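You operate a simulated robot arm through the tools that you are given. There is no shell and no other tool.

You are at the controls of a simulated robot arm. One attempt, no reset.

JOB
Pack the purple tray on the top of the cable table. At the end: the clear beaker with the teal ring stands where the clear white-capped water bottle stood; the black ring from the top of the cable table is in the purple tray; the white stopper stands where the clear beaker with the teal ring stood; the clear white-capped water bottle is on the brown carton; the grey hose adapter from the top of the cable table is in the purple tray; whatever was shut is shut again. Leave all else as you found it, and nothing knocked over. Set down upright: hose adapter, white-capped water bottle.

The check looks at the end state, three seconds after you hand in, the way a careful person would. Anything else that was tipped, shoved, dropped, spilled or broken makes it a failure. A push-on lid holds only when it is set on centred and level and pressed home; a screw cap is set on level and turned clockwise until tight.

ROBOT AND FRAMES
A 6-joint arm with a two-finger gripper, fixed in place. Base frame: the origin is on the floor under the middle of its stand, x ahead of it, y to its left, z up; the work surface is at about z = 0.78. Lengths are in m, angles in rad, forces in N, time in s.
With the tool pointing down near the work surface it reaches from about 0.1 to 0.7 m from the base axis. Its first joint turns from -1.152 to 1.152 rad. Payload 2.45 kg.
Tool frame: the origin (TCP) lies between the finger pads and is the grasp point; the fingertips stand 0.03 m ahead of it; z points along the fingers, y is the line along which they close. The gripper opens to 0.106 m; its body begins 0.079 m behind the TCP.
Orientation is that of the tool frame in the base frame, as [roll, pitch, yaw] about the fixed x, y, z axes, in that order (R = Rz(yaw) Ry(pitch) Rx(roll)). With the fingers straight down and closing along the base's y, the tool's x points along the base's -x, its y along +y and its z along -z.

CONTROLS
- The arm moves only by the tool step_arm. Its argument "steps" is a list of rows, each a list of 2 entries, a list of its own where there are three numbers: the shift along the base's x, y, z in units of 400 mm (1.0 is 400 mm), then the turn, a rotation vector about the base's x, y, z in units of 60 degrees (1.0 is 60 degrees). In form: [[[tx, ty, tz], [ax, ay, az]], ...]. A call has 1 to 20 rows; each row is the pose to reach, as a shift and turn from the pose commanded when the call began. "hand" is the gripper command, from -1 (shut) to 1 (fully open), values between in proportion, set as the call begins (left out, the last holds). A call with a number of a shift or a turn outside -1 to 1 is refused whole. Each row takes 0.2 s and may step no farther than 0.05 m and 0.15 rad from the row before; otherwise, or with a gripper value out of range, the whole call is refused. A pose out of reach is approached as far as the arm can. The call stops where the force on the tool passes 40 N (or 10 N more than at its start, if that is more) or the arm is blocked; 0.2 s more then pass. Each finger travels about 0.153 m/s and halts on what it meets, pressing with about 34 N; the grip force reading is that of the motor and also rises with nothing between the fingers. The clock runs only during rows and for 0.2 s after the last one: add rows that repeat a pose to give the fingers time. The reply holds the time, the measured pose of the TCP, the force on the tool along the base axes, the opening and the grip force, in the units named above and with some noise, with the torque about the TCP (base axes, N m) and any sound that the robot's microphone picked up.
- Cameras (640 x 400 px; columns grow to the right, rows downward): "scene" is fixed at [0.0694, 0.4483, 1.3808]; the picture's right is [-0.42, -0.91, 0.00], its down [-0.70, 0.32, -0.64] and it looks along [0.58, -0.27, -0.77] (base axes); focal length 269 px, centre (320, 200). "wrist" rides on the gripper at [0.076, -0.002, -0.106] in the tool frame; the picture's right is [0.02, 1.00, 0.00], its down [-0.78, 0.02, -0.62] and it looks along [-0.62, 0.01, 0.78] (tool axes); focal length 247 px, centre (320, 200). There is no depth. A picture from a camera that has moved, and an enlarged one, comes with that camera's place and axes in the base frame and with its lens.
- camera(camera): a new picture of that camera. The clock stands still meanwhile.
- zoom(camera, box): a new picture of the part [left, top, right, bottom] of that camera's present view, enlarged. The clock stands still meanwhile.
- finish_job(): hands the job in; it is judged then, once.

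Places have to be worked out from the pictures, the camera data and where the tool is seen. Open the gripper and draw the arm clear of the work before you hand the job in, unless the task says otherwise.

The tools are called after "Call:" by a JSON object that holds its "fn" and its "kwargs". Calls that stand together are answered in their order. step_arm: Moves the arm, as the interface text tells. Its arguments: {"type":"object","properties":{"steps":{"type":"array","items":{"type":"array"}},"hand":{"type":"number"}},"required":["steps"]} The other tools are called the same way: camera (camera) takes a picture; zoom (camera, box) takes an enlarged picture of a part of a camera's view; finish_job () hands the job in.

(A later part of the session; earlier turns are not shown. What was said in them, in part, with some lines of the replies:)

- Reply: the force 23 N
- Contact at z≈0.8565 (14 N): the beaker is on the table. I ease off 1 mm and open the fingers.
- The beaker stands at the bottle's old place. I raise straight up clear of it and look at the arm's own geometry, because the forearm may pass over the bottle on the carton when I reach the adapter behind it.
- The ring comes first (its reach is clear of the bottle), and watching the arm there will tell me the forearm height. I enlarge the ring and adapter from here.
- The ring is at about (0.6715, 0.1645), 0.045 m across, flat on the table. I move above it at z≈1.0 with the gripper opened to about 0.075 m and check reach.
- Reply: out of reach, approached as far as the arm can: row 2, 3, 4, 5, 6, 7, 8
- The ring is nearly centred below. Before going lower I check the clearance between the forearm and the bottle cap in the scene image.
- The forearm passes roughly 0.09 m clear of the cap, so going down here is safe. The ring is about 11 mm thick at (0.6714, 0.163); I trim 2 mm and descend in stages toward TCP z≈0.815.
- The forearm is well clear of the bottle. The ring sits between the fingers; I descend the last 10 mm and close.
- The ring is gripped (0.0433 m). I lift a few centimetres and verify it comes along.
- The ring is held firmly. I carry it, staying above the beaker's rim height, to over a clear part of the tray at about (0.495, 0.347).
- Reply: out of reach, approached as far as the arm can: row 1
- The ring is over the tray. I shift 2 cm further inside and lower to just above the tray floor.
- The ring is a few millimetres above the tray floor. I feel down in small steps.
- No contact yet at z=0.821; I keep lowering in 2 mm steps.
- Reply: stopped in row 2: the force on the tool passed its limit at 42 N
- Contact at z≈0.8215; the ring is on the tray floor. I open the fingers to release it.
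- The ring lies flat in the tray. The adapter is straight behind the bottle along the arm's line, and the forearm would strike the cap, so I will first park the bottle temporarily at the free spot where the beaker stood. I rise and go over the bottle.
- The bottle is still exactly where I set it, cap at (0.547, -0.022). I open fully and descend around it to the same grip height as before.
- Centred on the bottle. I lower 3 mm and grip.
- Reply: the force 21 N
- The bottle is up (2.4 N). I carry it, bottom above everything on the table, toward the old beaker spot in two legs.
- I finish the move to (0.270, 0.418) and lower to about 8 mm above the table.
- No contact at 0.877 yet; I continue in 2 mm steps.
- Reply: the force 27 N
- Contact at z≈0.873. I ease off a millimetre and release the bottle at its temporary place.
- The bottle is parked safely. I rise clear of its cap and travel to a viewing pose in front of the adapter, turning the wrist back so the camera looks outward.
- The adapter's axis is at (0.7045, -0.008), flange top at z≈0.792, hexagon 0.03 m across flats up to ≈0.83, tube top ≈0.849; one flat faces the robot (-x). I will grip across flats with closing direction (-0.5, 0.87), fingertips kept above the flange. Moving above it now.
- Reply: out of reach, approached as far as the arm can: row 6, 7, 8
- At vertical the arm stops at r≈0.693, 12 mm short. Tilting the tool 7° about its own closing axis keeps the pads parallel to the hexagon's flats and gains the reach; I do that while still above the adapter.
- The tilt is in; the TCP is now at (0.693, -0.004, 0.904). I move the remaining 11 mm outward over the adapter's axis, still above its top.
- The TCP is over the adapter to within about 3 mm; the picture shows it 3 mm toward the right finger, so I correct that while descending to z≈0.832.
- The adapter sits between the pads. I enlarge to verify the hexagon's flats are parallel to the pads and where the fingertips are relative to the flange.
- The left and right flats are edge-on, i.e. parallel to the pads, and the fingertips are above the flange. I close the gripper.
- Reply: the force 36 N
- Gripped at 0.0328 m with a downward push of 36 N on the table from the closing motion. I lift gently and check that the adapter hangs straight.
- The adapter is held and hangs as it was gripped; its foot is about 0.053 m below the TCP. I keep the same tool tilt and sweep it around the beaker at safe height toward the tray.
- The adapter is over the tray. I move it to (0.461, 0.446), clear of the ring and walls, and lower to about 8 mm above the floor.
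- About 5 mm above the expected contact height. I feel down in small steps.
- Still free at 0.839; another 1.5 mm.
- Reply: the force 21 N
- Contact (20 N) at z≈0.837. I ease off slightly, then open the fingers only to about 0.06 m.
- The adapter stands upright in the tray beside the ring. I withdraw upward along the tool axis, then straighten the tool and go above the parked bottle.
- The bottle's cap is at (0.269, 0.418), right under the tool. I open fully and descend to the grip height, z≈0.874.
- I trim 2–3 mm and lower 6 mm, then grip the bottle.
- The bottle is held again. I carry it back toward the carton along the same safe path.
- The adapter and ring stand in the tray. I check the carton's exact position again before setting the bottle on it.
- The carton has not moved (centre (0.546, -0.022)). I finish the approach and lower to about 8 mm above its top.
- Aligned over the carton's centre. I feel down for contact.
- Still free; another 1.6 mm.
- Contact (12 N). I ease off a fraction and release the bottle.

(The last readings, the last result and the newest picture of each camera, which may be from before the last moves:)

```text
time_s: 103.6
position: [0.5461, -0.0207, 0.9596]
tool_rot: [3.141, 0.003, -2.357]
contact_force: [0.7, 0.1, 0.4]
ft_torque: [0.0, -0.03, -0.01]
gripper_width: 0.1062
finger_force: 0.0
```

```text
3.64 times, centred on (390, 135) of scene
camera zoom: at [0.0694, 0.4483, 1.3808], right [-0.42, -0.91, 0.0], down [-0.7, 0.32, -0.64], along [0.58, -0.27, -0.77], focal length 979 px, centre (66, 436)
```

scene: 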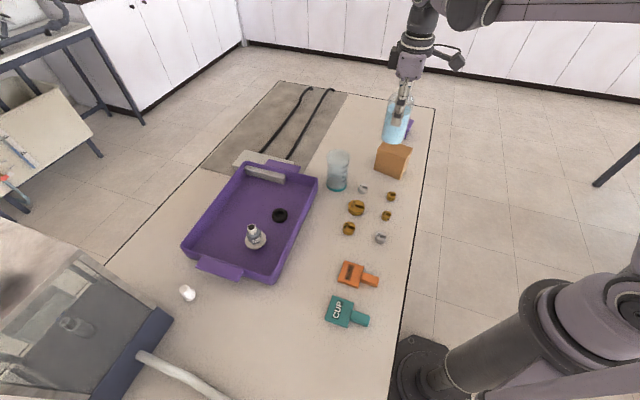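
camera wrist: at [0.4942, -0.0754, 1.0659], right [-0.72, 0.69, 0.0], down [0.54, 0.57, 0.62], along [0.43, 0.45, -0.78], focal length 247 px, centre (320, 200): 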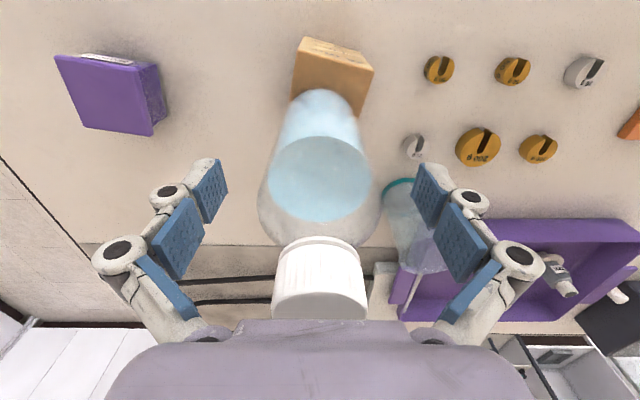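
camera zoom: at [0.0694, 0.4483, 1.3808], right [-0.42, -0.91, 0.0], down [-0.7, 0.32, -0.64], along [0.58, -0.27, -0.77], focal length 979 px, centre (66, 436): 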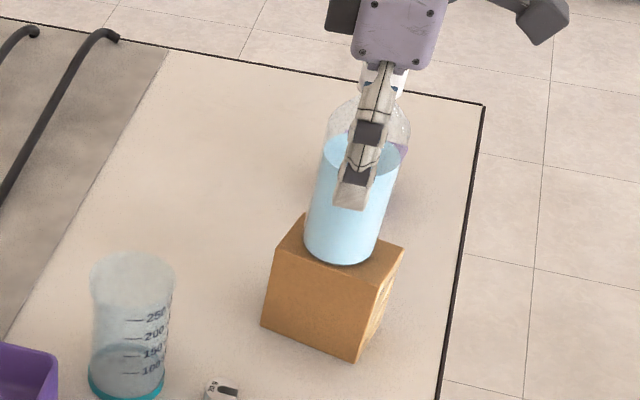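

The bottle is released upright on the carton. I rise clear and travel toward the stopper to inspect it and the space around it.

Call:
{"fn": "step_arm", "kwargs": {"steps": [[[0, 0, 0.05], [0, 0, 0]], [[0, 0, 0.14], [0, 0, 0]], [[0, 0, 0.24], [0, 0, 0]], [[0, 0, 0.35], [0, 0, 0]], [[-0.03, 0.06, 0.35], [0, 0, 0]], [[-0.08, 0.15, 0.35], [0, 0, 0]], [[-0.13, 0.24, 0.35], [0, 0, 0]], [[-0.18, 0.33, 0.35], [0, 0, 0]], [[-0.23, 0.42, 0.35], [0, 0, 0]], [[-0.28, 0.51, 0.35], [0, 0, 0.05]], [[-0.33, 0.6, 0.35], [0, 0, 0.1]], [[-0.38, 0.69, 0.35], [0, 0, 0.15]], [[-0.43, 0.78, 0.35], [0, 0, 0.213]], [[-0.48, 0.87, 0.3], [0, 0, 0.213]], [[-0.52, 0.95, 0.22], [0, 0, 0.213]], [[-0.54, 0.99, 0.15], [0, 0, 0.213]], [[-0.54, 0.99, 0.15], [0, 0, 0.213]]], "hand": 1}}

Call:
{"fn": "camera", "kwargs": {"camera": "wrist"}}

Call:
{"fn": "camera", "kwargs": {"camera": "scene"}}

```text
time_s: 107.2
position: [0.3277, 0.3754, 1.0195]
tool_rot: [3.14, 0.002, -2.132]
contact_force: [-0.5, 0.4, 0.9]
ft_torque: [0.02, 0.02, -0.01]
gripper_width: 0.1061
finger_force: 0.0
```

```text
taken
camera wrist: at [0.2894, 0.3113, 1.1259], right [-0.86, 0.51, 0.0], down [0.4, 0.67, 0.62], along [0.32, 0.53, -0.78], focal length 247 px, centre (320, 200)
```

wrist: 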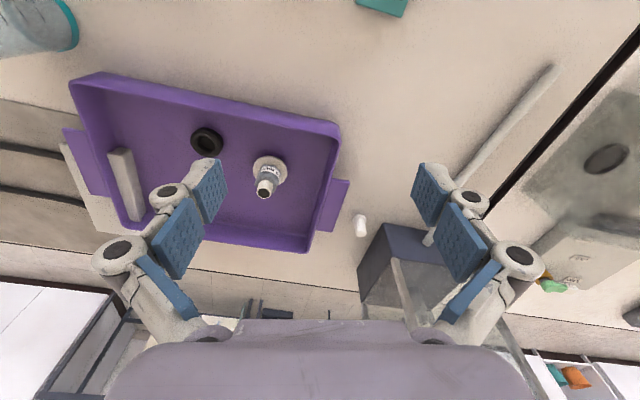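

```text
taken
```

scene: 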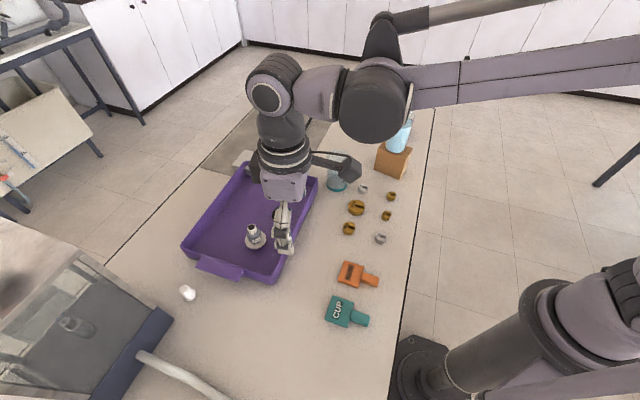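

I enlarge the stopper and the hood's near edge from both cameras.

Call:
{"fn": "zoom", "kwargs": {"camera": "wrist", "box": [310, 170, 460, 310]}}

Call:
{"fn": "zoom", "kwargs": {"camera": "wrist", "box": [335, 200, 395, 250]}}

Call:
{"fn": "zoom", "kwargs": {"camera": "scene", "box": [160, 260, 220, 320]}}

Call:
{"fn": "zoom", "kwargs": {"camera": "scene", "box": [60, 230, 260, 400]}}

```text
2.86 times, centred on (385, 240) of wrist
camera zoom: at [0.2894, 0.3113, 1.1259], right [-0.86, 0.51, 0.0], down [0.4, 0.67, 0.62], along [0.32, 0.53, -0.78], focal length 706 px, centre (134, 86)
```

zoom: 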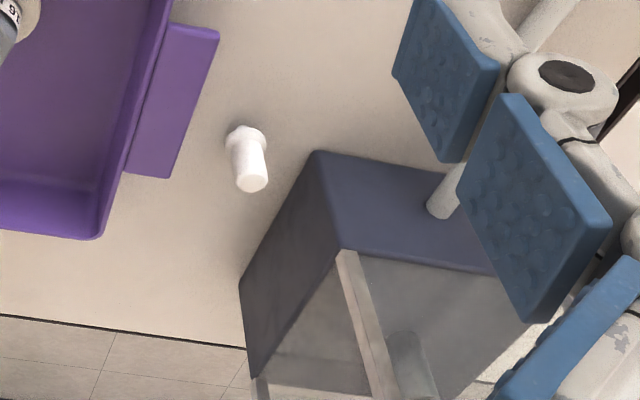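

```text
8.00 times, centred on (365, 225) of wrist
camera zoom: at [0.2894, 0.3113, 1.1259], right [-0.86, 0.51, 0.0], down [0.4, 0.67, 0.62], along [0.32, 0.53, -0.78], focal length 1976 px, centre (-40, 0)
```

zoom: 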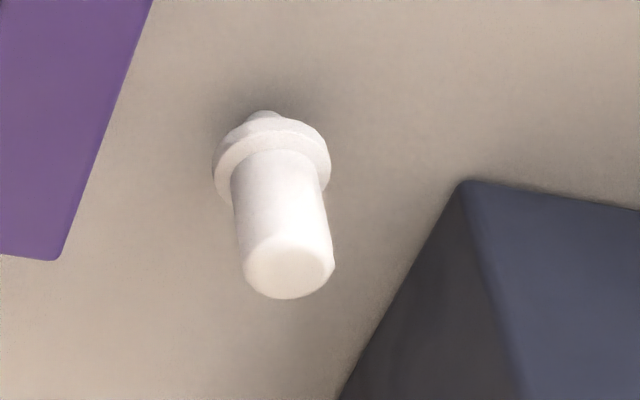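

```text
6.67 times, centred on (190, 290) of scene
camera zoom: at [0.0694, 0.4483, 1.3808], right [-0.42, -0.91, 0.0], down [-0.7, 0.32, -0.64], along [0.58, -0.27, -0.77], focal length 1794 px, centre (1187, -400)
```

zoom: 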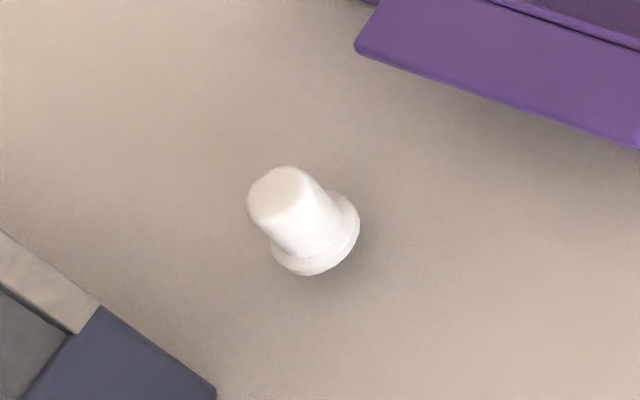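

```text
2.35 times, centred on (160, 315) of scene
camera zoom: at [0.0694, 0.4483, 1.3808], right [-0.42, -0.91, 0.0], down [-0.7, 0.32, -0.64], along [0.58, -0.27, -0.77], focal length 633 px, centre (696, -71)
```

zoom: 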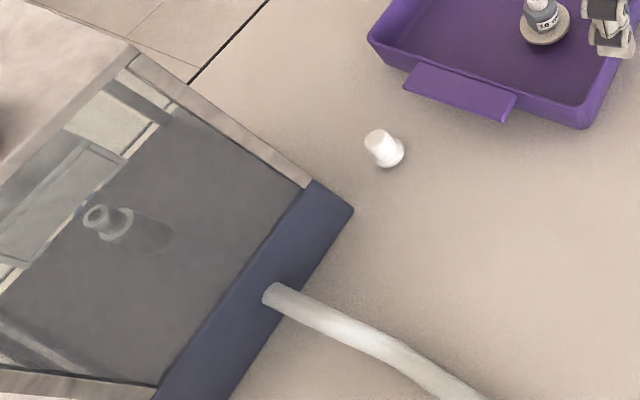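

The stopper stands head-down at (0.392, 0.623), stem ≈0.021 m thick, top z≈0.817, midway in a ≈0.10 m gap between the tray handle and the hood's side. It lies beyond vertical reach (r≈0.736), so I will tilt the tool 20° outward about its closing axis, with fingers closing along about x. First I turn the wrist.

Call:
{"fn": "step_arm", "kwargs": {"steps": [[[0.005, 0.03, 0], [0, 0, 0.117]], [[0.01, 0.06, 0], [0, 0, 0.234]], [[0.015, 0.09, 0], [0, 0, 0.351]], [[0.02, 0.12, 0], [0, 0, 0.468]], [[0.025, 0.155, 0], [0, 0, 0.585]], [[0.03, 0.1875, 0], [0, 0, 0.703]], [[0.03, 0.1875, 0], [0, 0, 0.703]], [[0.03, 0.1875, 0], [0, 0, 0.703]]], "hand": -0.057}}

Call:
{"fn": "camera", "kwargs": {"camera": "wrist"}}

Call:
{"fn": "camera", "kwargs": {"camera": "scene"}}

```text
time_s: 109.0
position: [0.3431, 0.4487, 1.0208]
tool_rot: [-3.141, 0.001, -1.393]
contact_force: [-0.1, -0.1, 0.1]
ft_torque: [-0.02, -0.01, 0.01]
gripper_width: 0.0499
finger_force: 0.1
```

```text
taken
camera wrist: at [0.3582, 0.3747, 1.1273], right [-0.98, -0.2, 0.0], down [-0.15, 0.77, 0.62], along [-0.12, 0.61, -0.78], focal length 247 px, centre (320, 200)
```

wrist: 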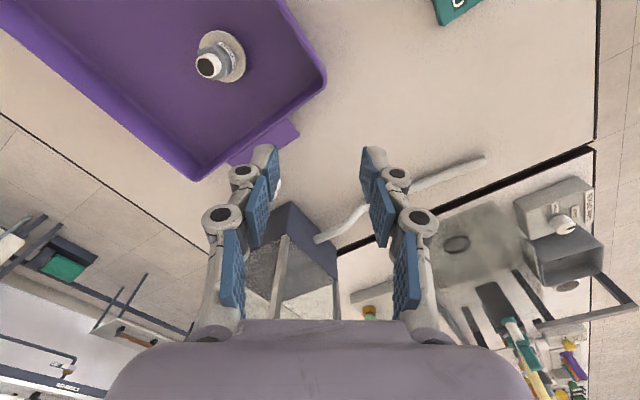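

```text
taken
```

scene: 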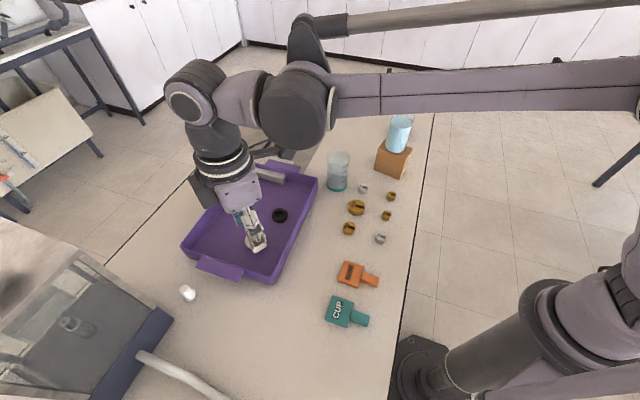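

The hood turns out to have vertical posts up to about z≈1.06, so leaning the tool away from its side is right. I tilt 20° outward and move to a pre-approach point about 0.1 m back along the tool axis.

Call:
{"fn": "step_arm", "kwargs": {"steps": [[[0.03, 0.07, -0.03], [0.0656, 0.0116, 0]], [[0.06, 0.14, -0.07], [0.1312, 0.0232, 0]], [[0.09, 0.21, -0.12], [0.1968, 0.0348, 0]], [[0.115, 0.28, -0.17], [0.2624, 0.0464, 0]], [[0.1375, 0.34, -0.225], [0.328, 0.058, 0]], [[0.1375, 0.34, -0.225], [0.328, 0.058, 0]], [[0.1375, 0.34, -0.225], [0.328, 0.058, 0]]], "hand": -0.057}}

Call:
{"fn": "camera", "kwargs": {"camera": "wrist"}}

Call:
{"fn": "camera", "kwargs": {"camera": "scene"}}

```text
time_s: 110.6
position: [0.4, 0.5871, 0.9303]
tool_rot: [-3.141, 0.349, -1.395]
contact_force: [-0.2, -0.1, 0.3]
ft_torque: [0.03, -0.01, 0.05]
gripper_width: 0.0502
finger_force: 0.0
```

```text
taken
camera wrist: at [0.421, 0.4798, 1.0041], right [-0.98, -0.19, -0.01], down [-0.11, 0.51, 0.85], along [-0.16, 0.84, -0.52], focal length 247 px, centre (320, 200)
```

wrist: 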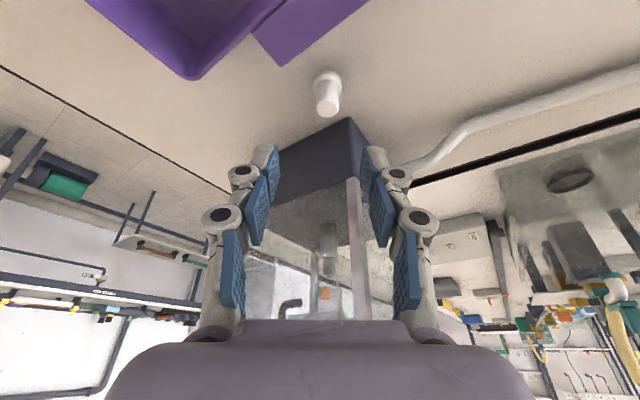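

```text
taken
```

scene: 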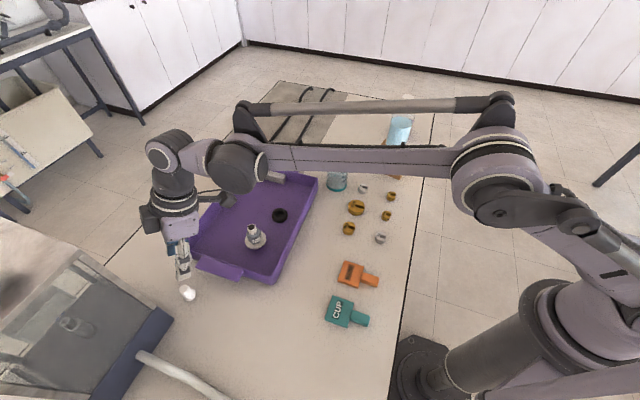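

The stopper is just ahead, slightly right of the finger midline. I enlarge for alignment.

Call:
{"fn": "zoom", "kwargs": {"camera": "wrist", "box": [280, 50, 380, 150]}}

Call:
{"fn": "zoom", "kwargs": {"camera": "scene", "box": [130, 200, 250, 320]}}

```text
4.00 times, centred on (330, 100) of wrist
camera zoom: at [0.421, 0.4798, 1.0041], right [-0.98, -0.19, -0.01], down [-0.11, 0.51, 0.85], along [-0.16, 0.84, -0.52], focal length 988 px, centre (280, 600)
```

zoom: 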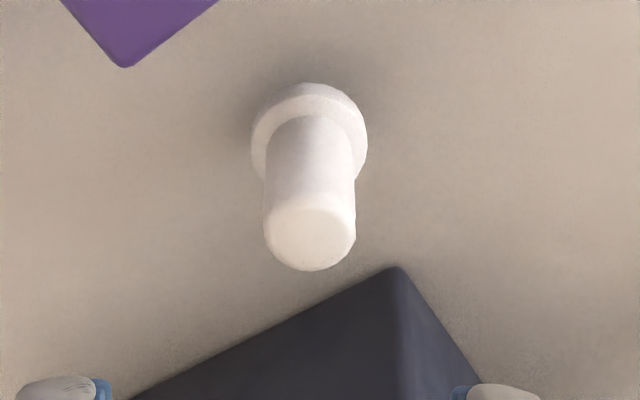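

```text
3.33 times, centred on (190, 260) of scene
camera zoom: at [0.0694, 0.4483, 1.3808], right [-0.42, -0.91, 0.0], down [-0.7, 0.32, -0.64], along [0.58, -0.27, -0.77], focal length 897 px, centre (753, 0)
```

zoom: 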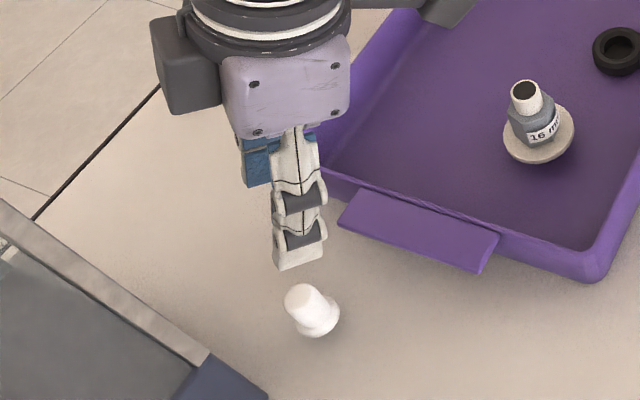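

The wrist view puts the stopper at (0.3885, 0.6225). I align sideways and come down along the tool axis to about 2 cm short of the grip, then look again.

Call:
{"fn": "step_arm", "kwargs": {"steps": [[[-0.0095, -0.02, 0], [0, 0, 0]], [[-0.012, -0.002, -0.05], [0, 0, 0]], [[-0.0155, 0.017, -0.1], [0, 0, 0]], [[-0.019, 0.036, -0.155], [0, 0, 0]], [[-0.022, 0.052, -0.2], [0, 0, 0]], [[-0.023, 0.057, -0.214], [0, 0, 0]], [[-0.023, 0.057, -0.214], [0, 0, 0]], [[-0.023, 0.057, -0.214], [0, 0, 0]]], "hand": -0.057}}

Call:
{"fn": "camera", "kwargs": {"camera": "wrist"}}

Call:
{"fn": "zoom", "kwargs": {"camera": "scene", "box": [110, 180, 250, 320]}}

```text
time_s: 112.4
position: [0.3881, 0.6085, 0.8437]
tool_rot: [-3.141, 0.349, -1.396]
contact_force: [0.7, 0.4, 1.0]
ft_torque: [0.04, -0.02, -0.04]
gripper_width: 0.0499
finger_force: 0.0
```

```text
taken
camera wrist: at [0.4097, 0.5031, 0.9177], right [-0.98, -0.19, -0.01], down [-0.11, 0.51, 0.85], along [-0.16, 0.84, -0.52], focal length 247 px, centre (320, 200)
```

wrist: 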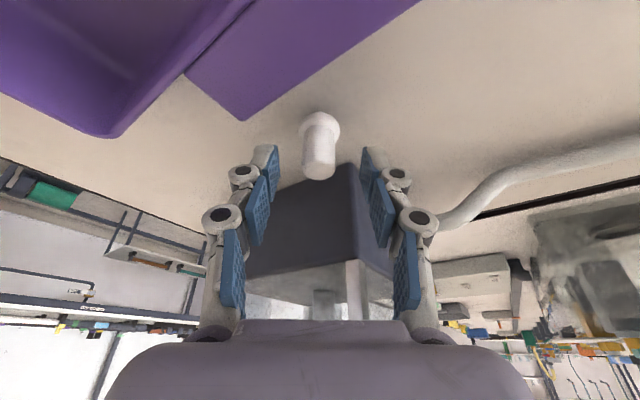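

```text
2.86 times, centred on (180, 250) of scene
camera zoom: at [0.0694, 0.4483, 1.3808], right [-0.42, -0.91, 0.0], down [-0.7, 0.32, -0.64], along [0.58, -0.27, -0.77], focal length 769 px, centre (720, 57)
```

zoom: 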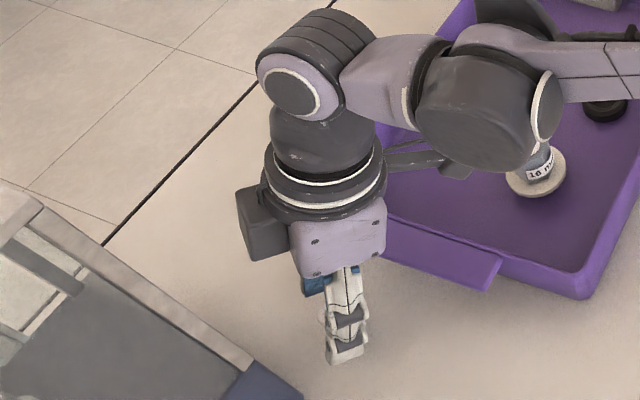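

The stopper is centred between the pads and the gripper is clear of hood and handle. I make the last 22 mm approach along the tool axis.

Call:
{"fn": "step_arm", "kwargs": {"steps": [[[0.0, 0.007, -0.018], [0, 0, 0]], [[0.0, 0.0145, -0.037], [0, 0, 0]], [[0.0, 0.0215, -0.055], [0, 0, 0]], [[0.0, 0.0215, -0.055], [0, 0, 0]], [[0.0, 0.0215, -0.055], [0, 0, 0]]], "hand": -0.057}}

Call:
{"fn": "camera", "kwargs": {"camera": "wrist"}}

Call:
{"fn": "zoom", "kwargs": {"camera": "scene", "box": [110, 200, 250, 340]}}

```text
time_s: 113.6
position: [0.3898, 0.6184, 0.8223]
tool_rot: [-3.141, 0.35, -1.397]
contact_force: [0.3, -0.4, -0.8]
ft_torque: [-0.01, 0.02, 0.03]
gripper_width: 0.0497
finger_force: 0.1
```

```text
taken
camera wrist: at [0.4094, 0.5121, 0.8964], right [-0.98, -0.19, -0.01], down [-0.11, 0.51, 0.85], along [-0.16, 0.84, -0.52], focal length 247 px, centre (320, 200)
```

wrist: 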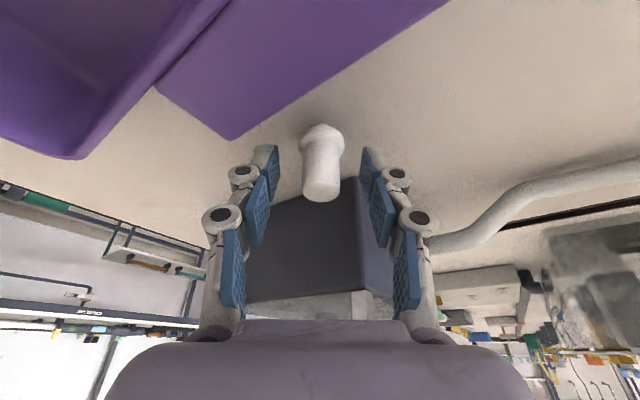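

```text
2.86 times, centred on (180, 270) of scene
camera zoom: at [0.0694, 0.4483, 1.3808], right [-0.42, -0.91, 0.0], down [-0.7, 0.32, -0.64], along [0.58, -0.27, -0.77], focal length 769 px, centre (720, 0)
```

zoom: 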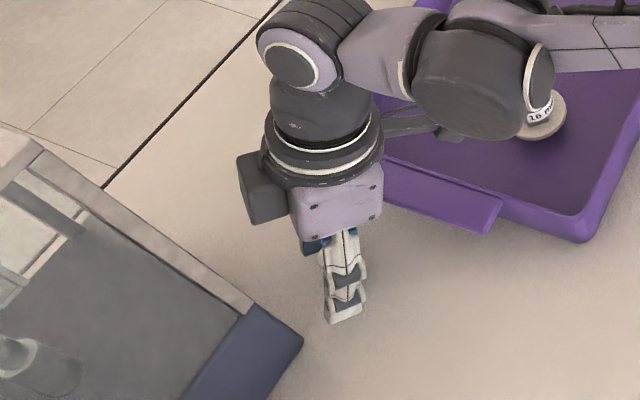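

The stem is between the pads. I raise 2 mm to keep the fingertips off the stopper's flange, then close.

Call:
{"fn": "step_arm", "kwargs": {"steps": [[[0.0, 0.0, 0.005], [0, 0, 0]], [[0.0, 0.0, 0.005], [0, 0, 0]]], "hand": -0.057}}

Call:
{"fn": "step_arm", "kwargs": {"steps": [[[0.0, 0.0, 0.0], [0, 0, 0]], [[0.0, 0.0, 0.0], [0, 0, 0]], [[0.0, 0.0, 0.0], [0, 0, 0]], [[0.0, 0.0, 0.0], [0, 0, 0]]], "hand": -1}}

Call:
{"fn": "zoom", "kwargs": {"camera": "wrist", "box": [220, 90, 420, 260]}}

Call:
{"fn": "zoom", "kwargs": {"camera": "scene", "box": [160, 260, 220, 320]}}

```text
time_s: 114.2
position: [0.3895, 0.617, 0.824]
tool_rot: [-3.141, 0.352, -1.396]
contact_force: [-0.2, -1.0, 0.5]
ft_torque: [-0.03, -0.01, 0.0]
gripper_width: 0.0496
finger_force: 0.0
```

```text
time_s: 115.2
position: [0.389, 0.6173, 0.8239]
tool_rot: [-3.14, 0.352, -1.395]
contact_force: [0.4, 0.0, -0.9]
ft_torque: [-0.01, 0.0, -0.01]
gripper_width: 0.0245
finger_force: 33.9
```

```text
2.35 times, centred on (320, 175) of wrist
camera zoom: at [0.4098, 0.5116, 0.8977], right [-0.98, -0.19, -0.01], down [-0.11, 0.51, 0.85], along [-0.16, 0.84, -0.52], focal length 581 px, centre (320, 259)
```

zoom: 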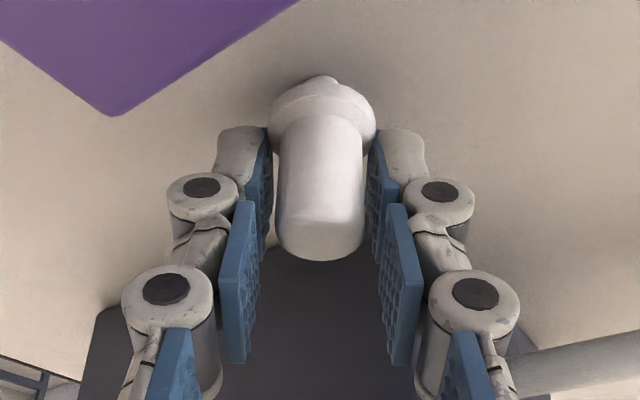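

```text
6.67 times, centred on (190, 290) of scene
camera zoom: at [0.0694, 0.4483, 1.3808], right [-0.42, -0.91, 0.0], down [-0.7, 0.32, -0.64], along [0.58, -0.27, -0.77], focal length 1794 px, centre (1187, -400)
```

zoom: 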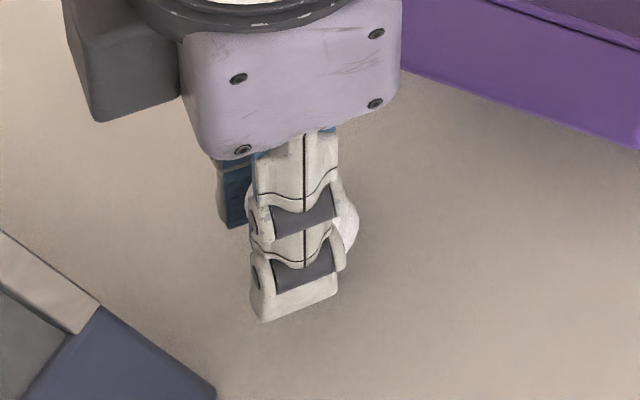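

Closed at 0.0245 m. I look closer at where the pads touch — stem or flange — before lifting.

Call:
{"fn": "zoom", "kwargs": {"camera": "wrist", "box": [270, 110, 370, 210]}}

Call:
{"fn": "zoom", "kwargs": {"camera": "scene", "box": [175, 270, 205, 305]}}

```text
4.00 times, centred on (320, 160) of wrist
camera zoom: at [0.4098, 0.5116, 0.8977], right [-0.98, -0.19, -0.01], down [-0.11, 0.51, 0.85], along [-0.16, 0.84, -0.52], focal length 988 px, centre (320, 360)
```

zoom: 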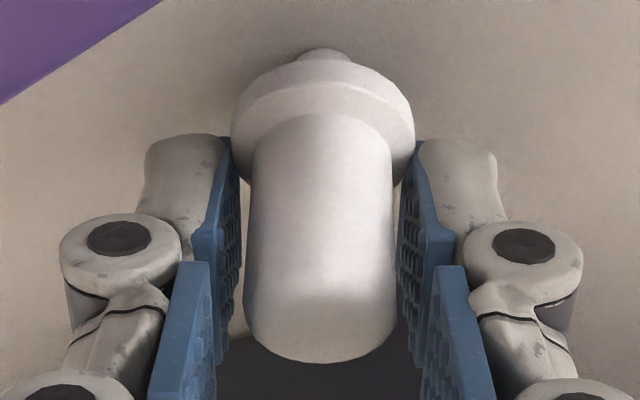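

```text
11.43 times, centred on (190, 288) of scene
camera zoom: at [0.0694, 0.4483, 1.3808], right [-0.42, -0.91, 0.0], down [-0.7, 0.32, -0.64], along [0.58, -0.27, -0.77], focal length 3076 px, centre (1806, -800)
```

zoom: 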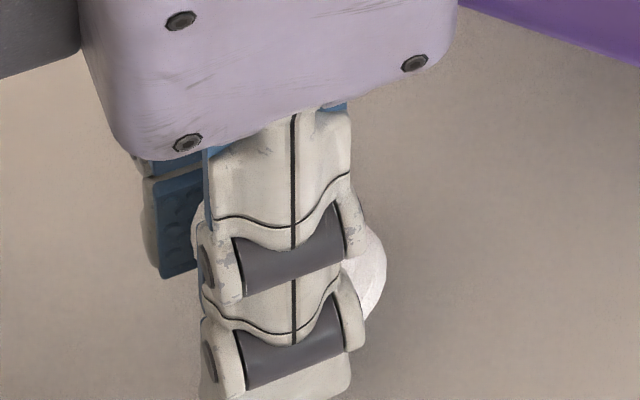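

The pads only pinch the flange's rim with their lower corners, not the stem. I reopen, rise 5 mm so the fingertips clear the flange, and look again.

Call:
{"fn": "step_arm", "kwargs": {"steps": [[[0.0, 0.0, 0.0], [0, 0, 0]], [[0.0, 0.0, 0.0], [0, 0, 0]], [[0.0, 0.0, 0.006], [0, 0, 0]], [[0.0, 0.0, 0.013], [0, 0, 0]], [[0.0, 0.0, 0.013], [0, 0, 0]]], "hand": -0.2}}

Call:
{"fn": "zoom", "kwargs": {"camera": "wrist", "box": [270, 110, 370, 210]}}

Call:
{"fn": "camera", "kwargs": {"camera": "wrist"}}

```text
time_s: 116.4
position: [0.3881, 0.6188, 0.8294]
tool_rot: [3.141, 0.352, -1.396]
contact_force: [0.0, 0.1, 0.2]
ft_torque: [-0.01, 0.01, 0.0]
gripper_width: 0.0423
finger_force: 0.1
```

```text
4.00 times, centred on (320, 160) of wrist
camera zoom: at [0.4094, 0.5126, 0.9038], right [-0.98, -0.19, -0.01], down [-0.11, 0.51, 0.85], along [-0.16, 0.84, -0.52], focal length 988 px, centre (320, 360)
```

zoom: 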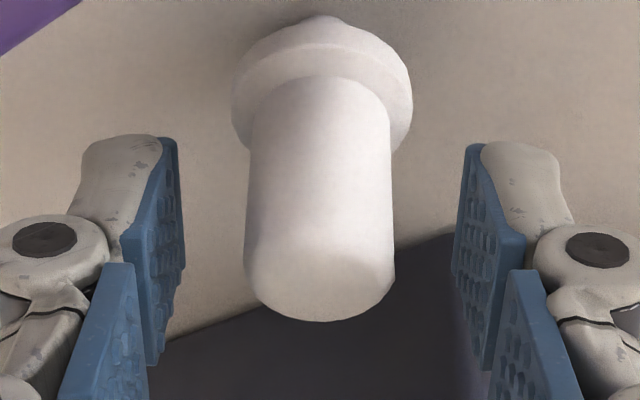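

```text
taken
camera wrist: at [0.4094, 0.5126, 0.9038], right [-0.98, -0.19, -0.01], down [-0.11, 0.51, 0.85], along [-0.16, 0.84, -0.52], focal length 247 px, centre (320, 200)
```

wrist: 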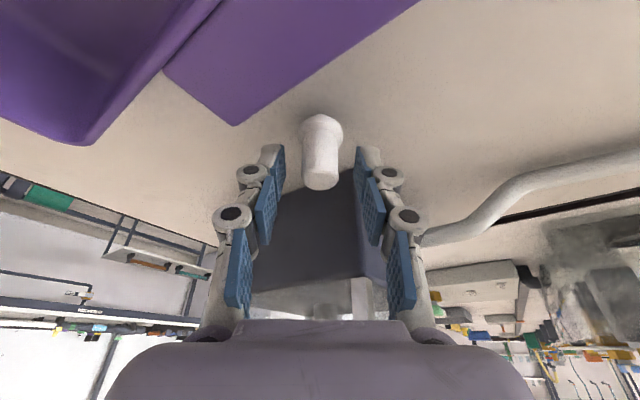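

The stopper is upright and centred, and the fingertips are now above its flange. I close on the stem.

Call:
{"fn": "step_arm", "kwargs": {"steps": [[[0.0, 0.0, 0.0], [0, 0, 0]], [[0.0, 0.0, 0.0], [0, 0, 0]], [[0.0, 0.0, 0.0], [0, 0, 0]], [[0.0, 0.0, 0.0], [0, 0, 0]]], "hand": -1}}

Call:
{"fn": "zoom", "kwargs": {"camera": "wrist", "box": [270, 110, 370, 210]}}

```text
time_s: 117.4
position: [0.3881, 0.618, 0.8299]
tool_rot: [-3.141, 0.352, -1.397]
contact_force: [0.8, 0.0, 1.6]
ft_torque: [0.01, 0.01, 0.02]
gripper_width: 0.0176
finger_force: 33.8
```

```text
4.00 times, centred on (320, 160) of wrist
camera zoom: at [0.4095, 0.5125, 0.9038], right [-0.98, -0.19, -0.01], down [-0.11, 0.51, 0.85], along [-0.16, 0.84, -0.52], focal length 988 px, centre (320, 360)
```

zoom: 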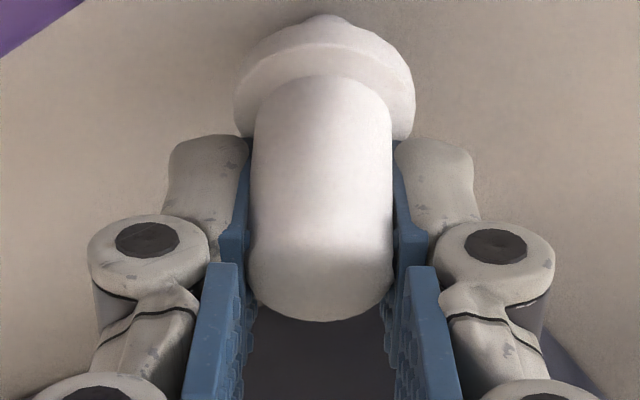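

The stem is gripped firmly (0.0176 m). I lift a little and retract along the tool axis, away from the hood.

Call:
{"fn": "step_arm", "kwargs": {"steps": [[[0.0, 0.0, 0.02], [0, 0, 0]], [[0.002, -0.012, 0.06], [0, 0, 0]], [[0.005, -0.03, 0.11], [0, 0, 0]], [[0.008, -0.048, 0.16], [0, 0, 0]], [[0.008, -0.048, 0.16], [0, 0, 0]]], "hand": -1}}

Call:
{"fn": "zoom", "kwargs": {"camera": "wrist", "box": [270, 110, 370, 210]}}

Call:
{"fn": "zoom", "kwargs": {"camera": "scene", "box": [110, 180, 270, 320]}}

```text
time_s: 118.6
position: [0.3908, 0.5972, 0.8936]
tool_rot: [3.141, 0.351, -1.397]
contact_force: [0.2, -0.1, -0.3]
ft_torque: [0.0, -0.02, -0.02]
gripper_width: 0.0174
finger_force: 34.4
```

```text
4.00 times, centred on (320, 160) of wrist
camera zoom: at [0.4108, 0.4928, 0.9676], right [-0.98, -0.19, -0.01], down [-0.11, 0.51, 0.85], along [-0.16, 0.84, -0.52], focal length 988 px, centre (320, 360)
```

zoom: 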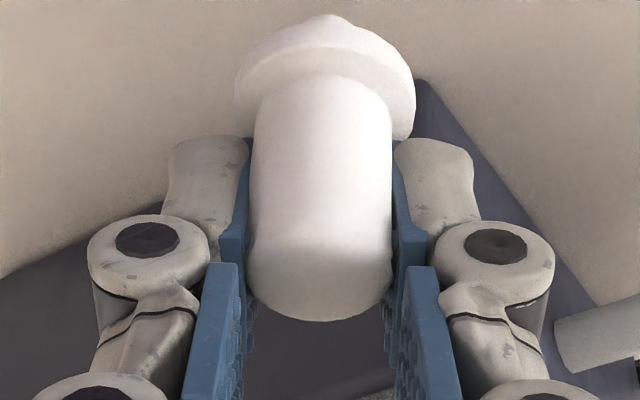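

```text
2.86 times, centred on (190, 250) of scene
camera zoom: at [0.0695, 0.4483, 1.3808], right [-0.42, -0.91, 0.0], down [-0.7, 0.32, -0.64], along [0.58, -0.27, -0.77], focal length 769 px, centre (691, 57)
```

zoom: 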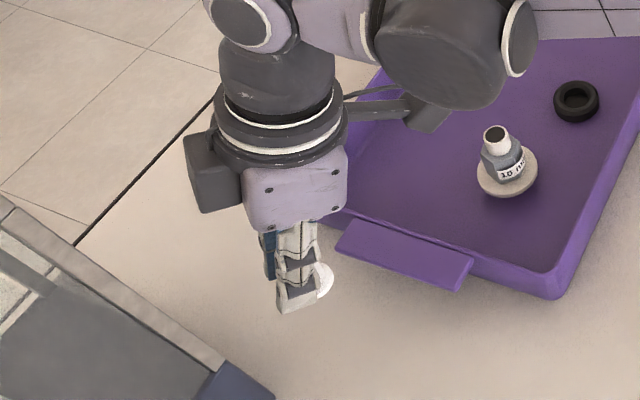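

The stopper is held securely. I carry it over the tray corner toward the beaker's original place, turning the wrist about the vertical so the fingers will again lie clear of the tray.

Call:
{"fn": "step_arm", "kwargs": {"steps": [[[0.0, -0.02, 0.1], [0, 0, 0]], [[-0.03, -0.07, 0.2], [0, 0, -0.1]], [[-0.075, -0.13, 0.2], [0, 0, -0.22]], [[-0.12, -0.19, 0.2], [0, 0, -0.35]], [[-0.165, -0.25, 0.2], [0, 0, -0.48]], [[-0.21, -0.315, 0.2], [0, 0, -0.61]], [[-0.255, -0.385, 0.2], [0, 0, -0.74]], [[-0.299, -0.454, 0.2], [0, 0, -0.83]], [[-0.299, -0.454, 0.2], [0, 0, -0.9167]], [[-0.299, -0.454, 0.2], [0, 0, -0.9167]], [[-0.299, -0.454, 0.2], [0, 0, -0.9167]]], "hand": -1}}

Call:
{"fn": "camera", "kwargs": {"camera": "wrist"}}

Call:
{"fn": "camera", "kwargs": {"camera": "scene"}}

```text
time_s: 121.0
position: [0.2727, 0.4162, 0.9762]
tool_rot: [-3.141, 0.35, -2.359]
contact_force: [-0.3, -0.7, 0.3]
ft_torque: [0.0, 0.01, 0.0]
gripper_width: 0.0175
finger_force: 33.4
```

```text
taken
camera wrist: at [0.197, 0.3393, 1.0501], right [-0.72, 0.69, -0.01], down [0.36, 0.38, 0.85], along [0.59, 0.61, -0.52], focal length 247 px, centre (320, 200)
```

wrist: 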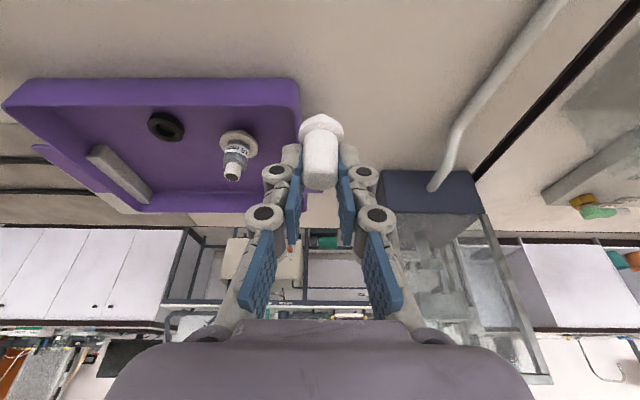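

```text
taken
```

scene: 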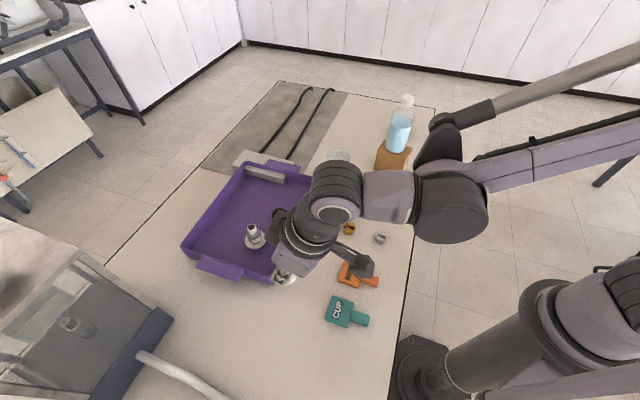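

Over the beaker's old spot (TCP (0.272, 0.417)). I lower to about 8 mm above the table.

Call:
{"fn": "step_arm", "kwargs": {"steps": [[[-0.002, -0.003, -0.08], [0, 0, 0]], [[-0.002, -0.003, -0.16], [0, 0, 0]], [[-0.002, -0.003, -0.24], [0, 0, 0]], [[-0.002, -0.003, -0.31], [0, 0, 0]], [[-0.002, -0.003, -0.345], [0, 0, 0]], [[-0.002, -0.003, -0.345], [0, 0, 0]], [[-0.002, -0.003, -0.345], [0, 0, 0]]], "hand": -1}}

Call:
{"fn": "camera", "kwargs": {"camera": "wrist"}}

Call:
{"fn": "zoom", "kwargs": {"camera": "scene", "box": [220, 200, 400, 350]}}

```text
time_s: 122.6
position: [0.2712, 0.4159, 0.8363]
tool_rot: [-3.141, 0.35, -2.356]
contact_force: [0.4, 0.5, 0.4]
ft_torque: [0.02, 0.0, 0.01]
gripper_width: 0.0175
finger_force: 33.9
```

```text
taken
camera wrist: at [0.1964, 0.339, 0.9104], right [-0.72, 0.69, -0.01], down [0.36, 0.38, 0.85], along [0.59, 0.61, -0.52], focal length 247 px, centre (320, 200)
```

wrist: 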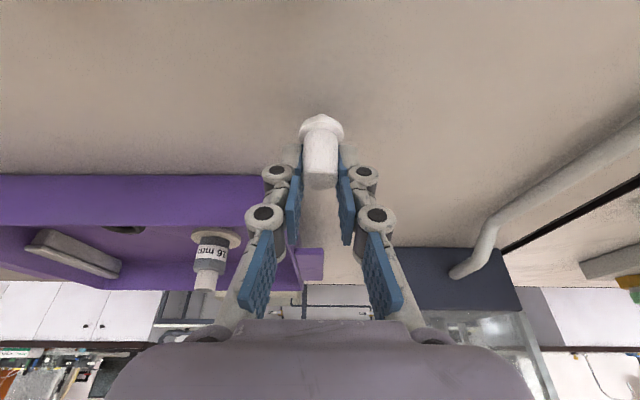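

```text
2.67 times, centred on (310, 275) of scene
camera zoom: at [0.0694, 0.4483, 1.3808], right [-0.42, -0.91, 0.0], down [-0.7, 0.32, -0.64], along [0.58, -0.27, -0.77], focal length 718 px, centre (347, 0)
```

zoom: 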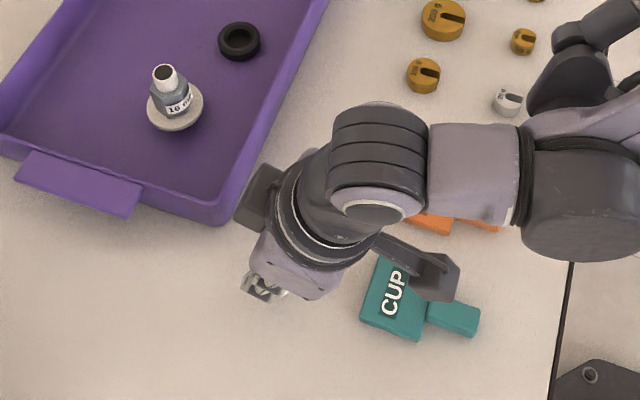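

Just above the table. I feel down in small steps.

Call:
{"fn": "step_arm", "kwargs": {"steps": [[[0.0, 0.0, -0.005], [0, 0, 0]], [[0.0, 0.0, -0.01], [0, 0, 0]], [[0.0, 0.0, -0.01], [0, 0, 0]]], "hand": -1}}

Call:
{"fn": "step_arm", "kwargs": {"steps": [[[0.0, 0.0, -0.002], [0, 0, 0]], [[0.0, 0.0, -0.004], [0, 0, 0]]], "hand": -1}}

```text
time_s: 123.4
position: [0.2708, 0.4144, 0.8315]
tool_rot: [3.142, 0.349, -2.356]
contact_force: [-0.4, 0.7, 0.5]
ft_torque: [0.01, -0.05, 0.0]
gripper_width: 0.017
finger_force: 33.8
```

```text
time_s: 124.0
position: [0.2699, 0.4155, 0.8304]
tool_rot: [3.14, 0.351, -2.355]
contact_force: [0.2, 0.5, 2.9]
ft_torque: [0.02, 0.04, 0.03]
gripper_width: 0.0173
finger_force: 34.3
```

Call:
{"fn": "step_arm", "kwargs": {"steps": [[[0.0, 0.0, -0.001], [0, 0, 0]], [[0.0, 0.0, -0.003], [0, 0, 0]]], "hand": -1}}

Call:
{"fn": "zoom", "kwargs": {"camera": "wrist", "box": [270, 90, 370, 210]}}

```text
time_s: 124.6
position: [0.2713, 0.4154, 0.8297]
tool_rot: [3.139, 0.351, -2.356]
contact_force: [-2.9, -0.8, 16.3]
ft_torque: [-0.1, 0.1, -0.01]
gripper_width: 0.0169
finger_force: 34.1
```

```text
3.33 times, centred on (320, 150) of wrist
camera zoom: at [0.1957, 0.3381, 0.9033], right [-0.72, 0.69, -0.01], down [0.36, 0.38, 0.85], along [0.59, 0.61, -0.52], focal length 823 px, centre (320, 367)
```

zoom: 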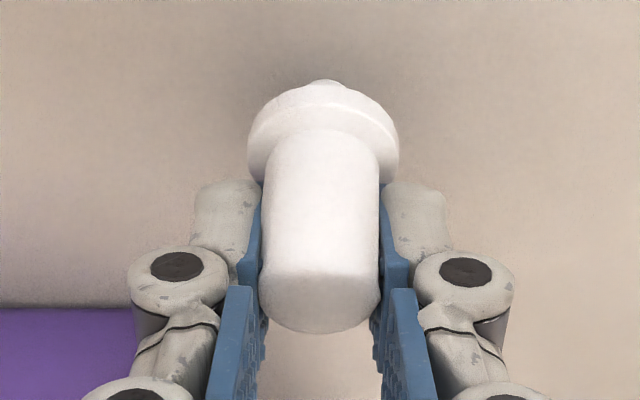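

Contact (16 N) at z≈0.830, the same height as when gripped. I ease off slightly and release the stopper.

Call:
{"fn": "step_arm", "kwargs": {"steps": [[[0.0, 0.0, 0.002], [0, 0, 0]], [[0.0, 0.0, 0.002], [0, 0, 0]]], "hand": -1}}

Call:
{"fn": "step_arm", "kwargs": {"steps": [[[0.0, 0.0, 0.0], [0, 0, 0]], [[0.0, 0.0, 0.0], [0, 0, 0]], [[0.0, 0.0, 0.0], [0, 0, 0]]], "hand": -0.1}}

Call:
{"fn": "zoom", "kwargs": {"camera": "wrist", "box": [270, 90, 370, 210]}}

Call:
{"fn": "camera", "kwargs": {"camera": "wrist"}}

```text
time_s: 125.2
position: [0.2703, 0.4143, 0.8291]
tool_rot: [3.139, 0.351, -2.357]
contact_force: [-0.5, 1.1, 7.6]
ft_torque: [-0.01, 0.06, 0.0]
gripper_width: 0.0173
finger_force: 34.0
```

```text
time_s: 126.0
position: [0.2706, 0.4138, 0.83]
tool_rot: [3.141, 0.349, -2.357]
contact_force: [0.0, 0.0, -1.2]
ft_torque: [0.0, 0.0, 0.0]
gripper_width: 0.0477
finger_force: 0.1
```

```text
3.33 times, centred on (320, 150) of wrist
camera zoom: at [0.196, 0.3382, 0.9034], right [-0.72, 0.69, -0.01], down [0.36, 0.38, 0.85], along [0.59, 0.61, -0.52], focal length 823 px, centre (320, 367)
```

zoom: 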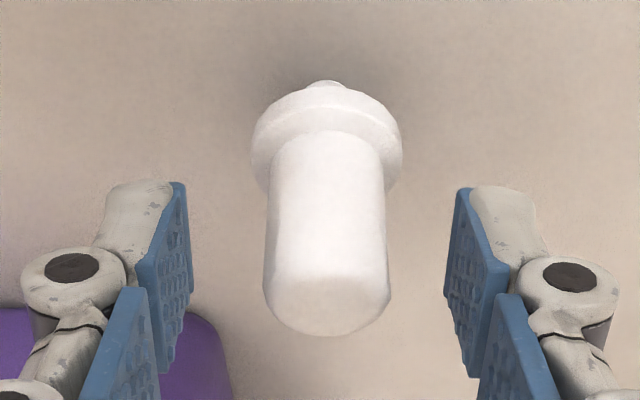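

```text
taken
camera wrist: at [0.196, 0.3382, 0.9034], right [-0.72, 0.69, -0.01], down [0.36, 0.38, 0.85], along [0.59, 0.61, -0.52], focal length 247 px, centre (320, 200)
```

wrist: 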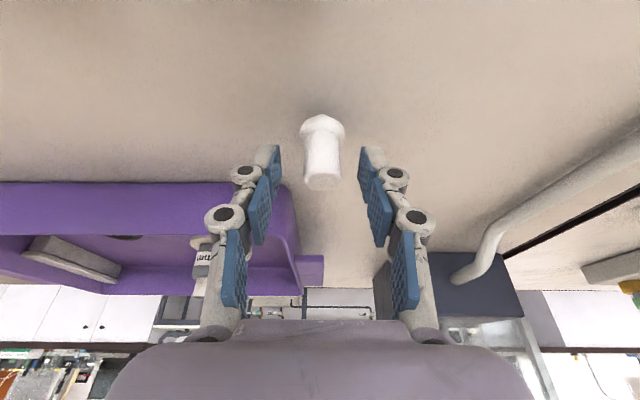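

The stopper stands on its own at about (0.273, 0.418). I withdraw along the tool axis, then straighten the tool and go back to a clear, high pose.

Call:
{"fn": "step_arm", "kwargs": {"steps": [[[-0.015, -0.015, 0.06], [0, 0, 0]], [[-0.03, -0.03, 0.12], [0, 0, 0]], [[-0.045, -0.045, 0.18], [0, 0, 0]], [[-0.06, -0.06, 0.26], [0, 0, 0]], [[-0.04, -0.09, 0.34], [-0.0786, 0.0786, 0]], [[-0.02, -0.15, 0.42], [-0.157, 0.157, 0]], [[0.01, -0.22, 0.5], [-0.2357, 0.2357, 0]], [[0.04, -0.3, 0.57], [-0.2357, 0.2357, 0]], [[0.075, -0.38, 0.63], [-0.2357, 0.2357, 0]], [[0.11, -0.46, 0.69], [-0.2357, 0.2357, 0]], [[0.15, -0.54, 0.74], [-0.2357, 0.2357, 0]], [[0.19, -0.62, 0.775], [-0.2357, 0.2357, 0]], [[0.19, -0.69, 0.775], [-0.2357, 0.2357, 0]], [[0.19, -0.69, 0.775], [-0.2357, 0.2357, 0]]], "hand": -0.1}}

Call:
{"fn": "camera", "kwargs": {"camera": "scene"}}

Call:
{"fn": "camera", "kwargs": {"camera": "wrist"}}

```text
time_s: 129.0
position: [0.3472, 0.1369, 1.1407]
tool_rot: [-3.142, 0.001, -2.357]
contact_force: [0.5, 0.5, -0.1]
ft_torque: [0.01, -0.03, -0.01]
gripper_width: 0.0478
finger_force: 0.1
```

```text
taken
```

scene: 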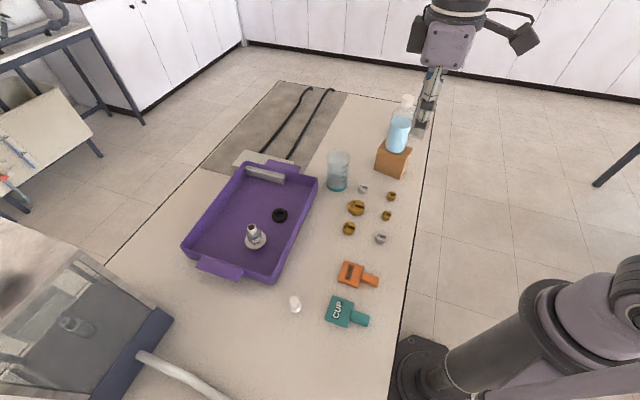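

```text
taken
camera wrist: at [0.2943, 0.0823, 1.2468], right [-0.72, 0.69, 0.0], down [0.54, 0.57, 0.62], along [0.43, 0.45, -0.78], focal length 247 px, centre (320, 200)
```

wrist: 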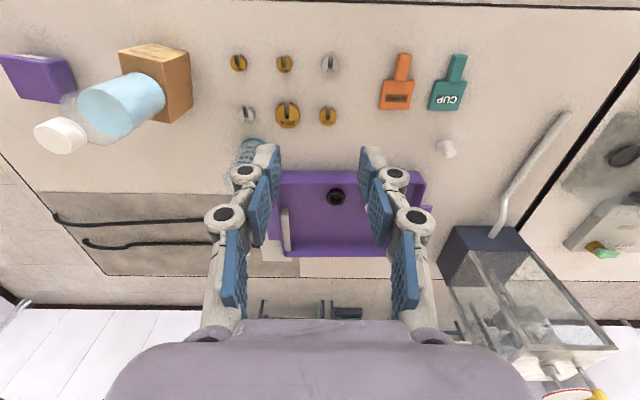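

Everything appears in place. I check the final arrangement in enlarged views: stopper, tray contents, beaker and bottle.

Call:
{"fn": "zoom", "kwargs": {"camera": "scene", "box": [250, 250, 350, 340]}}

Call:
{"fn": "zoom", "kwargs": {"camera": "scene", "box": [170, 140, 350, 290]}}

Call:
{"fn": "zoom", "kwargs": {"camera": "scene", "box": [310, 80, 440, 210]}}

Call:
{"fn": "zoom", "kwargs": {"camera": "wrist", "box": [400, 40, 500, 180]}}

```text
4.44 times, centred on (300, 295) of scene
camera zoom: at [0.0695, 0.4483, 1.3808], right [-0.42, -0.91, 0.0], down [-0.7, 0.32, -0.64], along [0.58, -0.27, -0.77], focal length 1196 px, centre (409, -222)
```

zoom: 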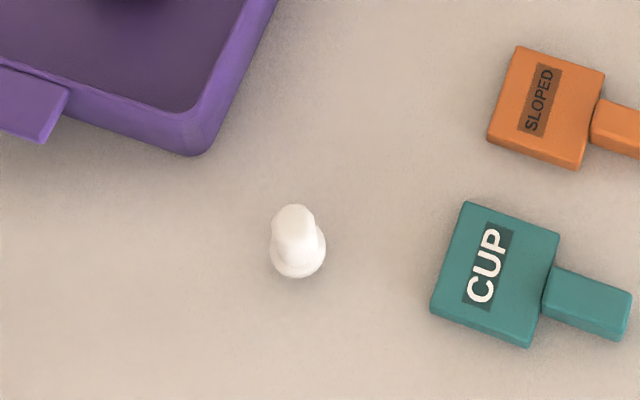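

```text
2.67 times, centred on (260, 215) of scene
camera zoom: at [0.0695, 0.4483, 1.3808], right [-0.42, -0.91, 0.0], down [-0.7, 0.32, -0.64], along [0.58, -0.27, -0.77], focal length 718 px, centre (480, 160)
```

zoom: 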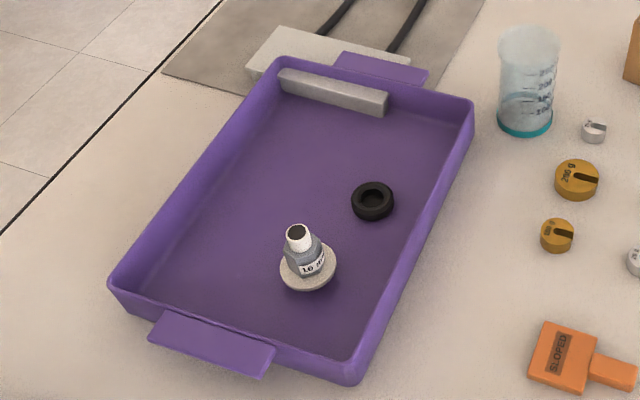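

```text
3.08 times, centred on (375, 145) of scene
camera zoom: at [0.0695, 0.4483, 1.3808], right [-0.42, -0.91, 0.0], down [-0.7, 0.32, -0.64], along [0.58, -0.27, -0.77], focal length 828 px, centre (151, 369)
```

zoom: 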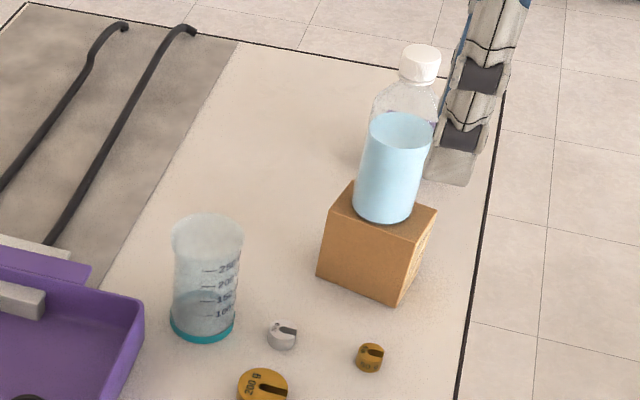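

```text
2.86 times, centred on (450, 110) of wrist
camera zoom: at [0.2943, 0.0823, 1.2468], right [-0.72, 0.69, 0.0], down [0.54, 0.57, 0.62], along [0.43, 0.45, -0.78], focal length 706 px, centre (-51, 457)
```

zoom: 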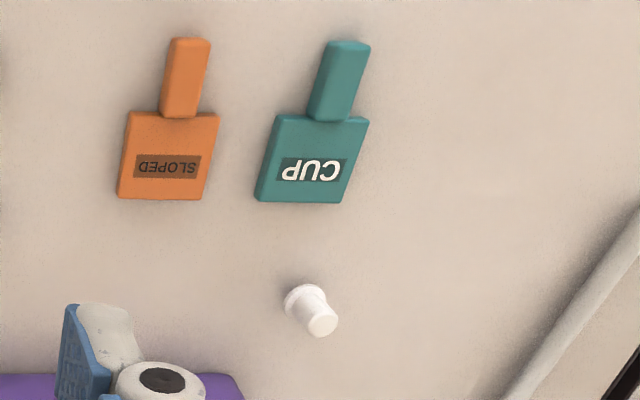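

Stopper, beaker, bottle, ring and adapter all stand where required, with the tray, tags and weights unmoved. I open the gripper fully here, clear of the work, before handing in.

Call:
{"fn": "step_arm", "kwargs": {"steps": [[[0, 0, 0.0], [0, 0, 0]], [[0, 0, 0.0], [0, 0, 0]], [[0, 0, 0.0], [0, 0, 0]]], "hand": 1}}

Call:
{"fn": "camera", "kwargs": {"camera": "scene"}}

```text
time_s: 129.8
position: [0.3477, 0.1368, 1.1407]
tool_rot: [3.141, 0.001, -2.358]
contact_force: [0.1, -0.1, 0.2]
ft_torque: [-0.02, -0.02, -0.03]
gripper_width: 0.1061
finger_force: 0.1
```

```text
taken
```

scene: 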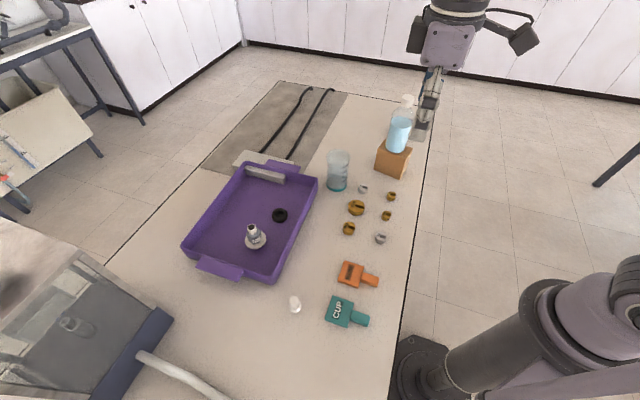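

The final picture shows every item in its place, the gripper open and the arm clear. I hand in the job.

Call:
{"fn": "finish_job", "kwargs": {}}

```text
The job is handed in.
```

I've handed in the job. In the last pictures everything is in place and nothing is tipped or spilled. The check's result hasn't come back.

| Item | Where it is now |
|---|---|
| Clear beaker with teal ring | Where the water bottle stood, within about 2 mm |
| White-capped water bottle | Upright on the brown carton, cap still on |
| White stopper | Where the beaker stood, standing head-down as I found it, within about 7 mm |
| Black ring | Flat in the purple tray |
| Grey hose adapter | Upright in the purple tray, beside the ring |

- **Shut things:** I opened nothing, so nothing needed shutting again.
- **Left alone:** The tray, carton, weights, tags, small purple box and hood look the same as at the start.
- **Bottle moved twice:** The arm would have hit the bottle while reaching for the adapter. I parked it for a while at the beaker's old spot, then set it back on the carton.
- **Ring set-down:** The arm pressed at 42 N for a moment and stopped itself. The ring and tray look unharmed.
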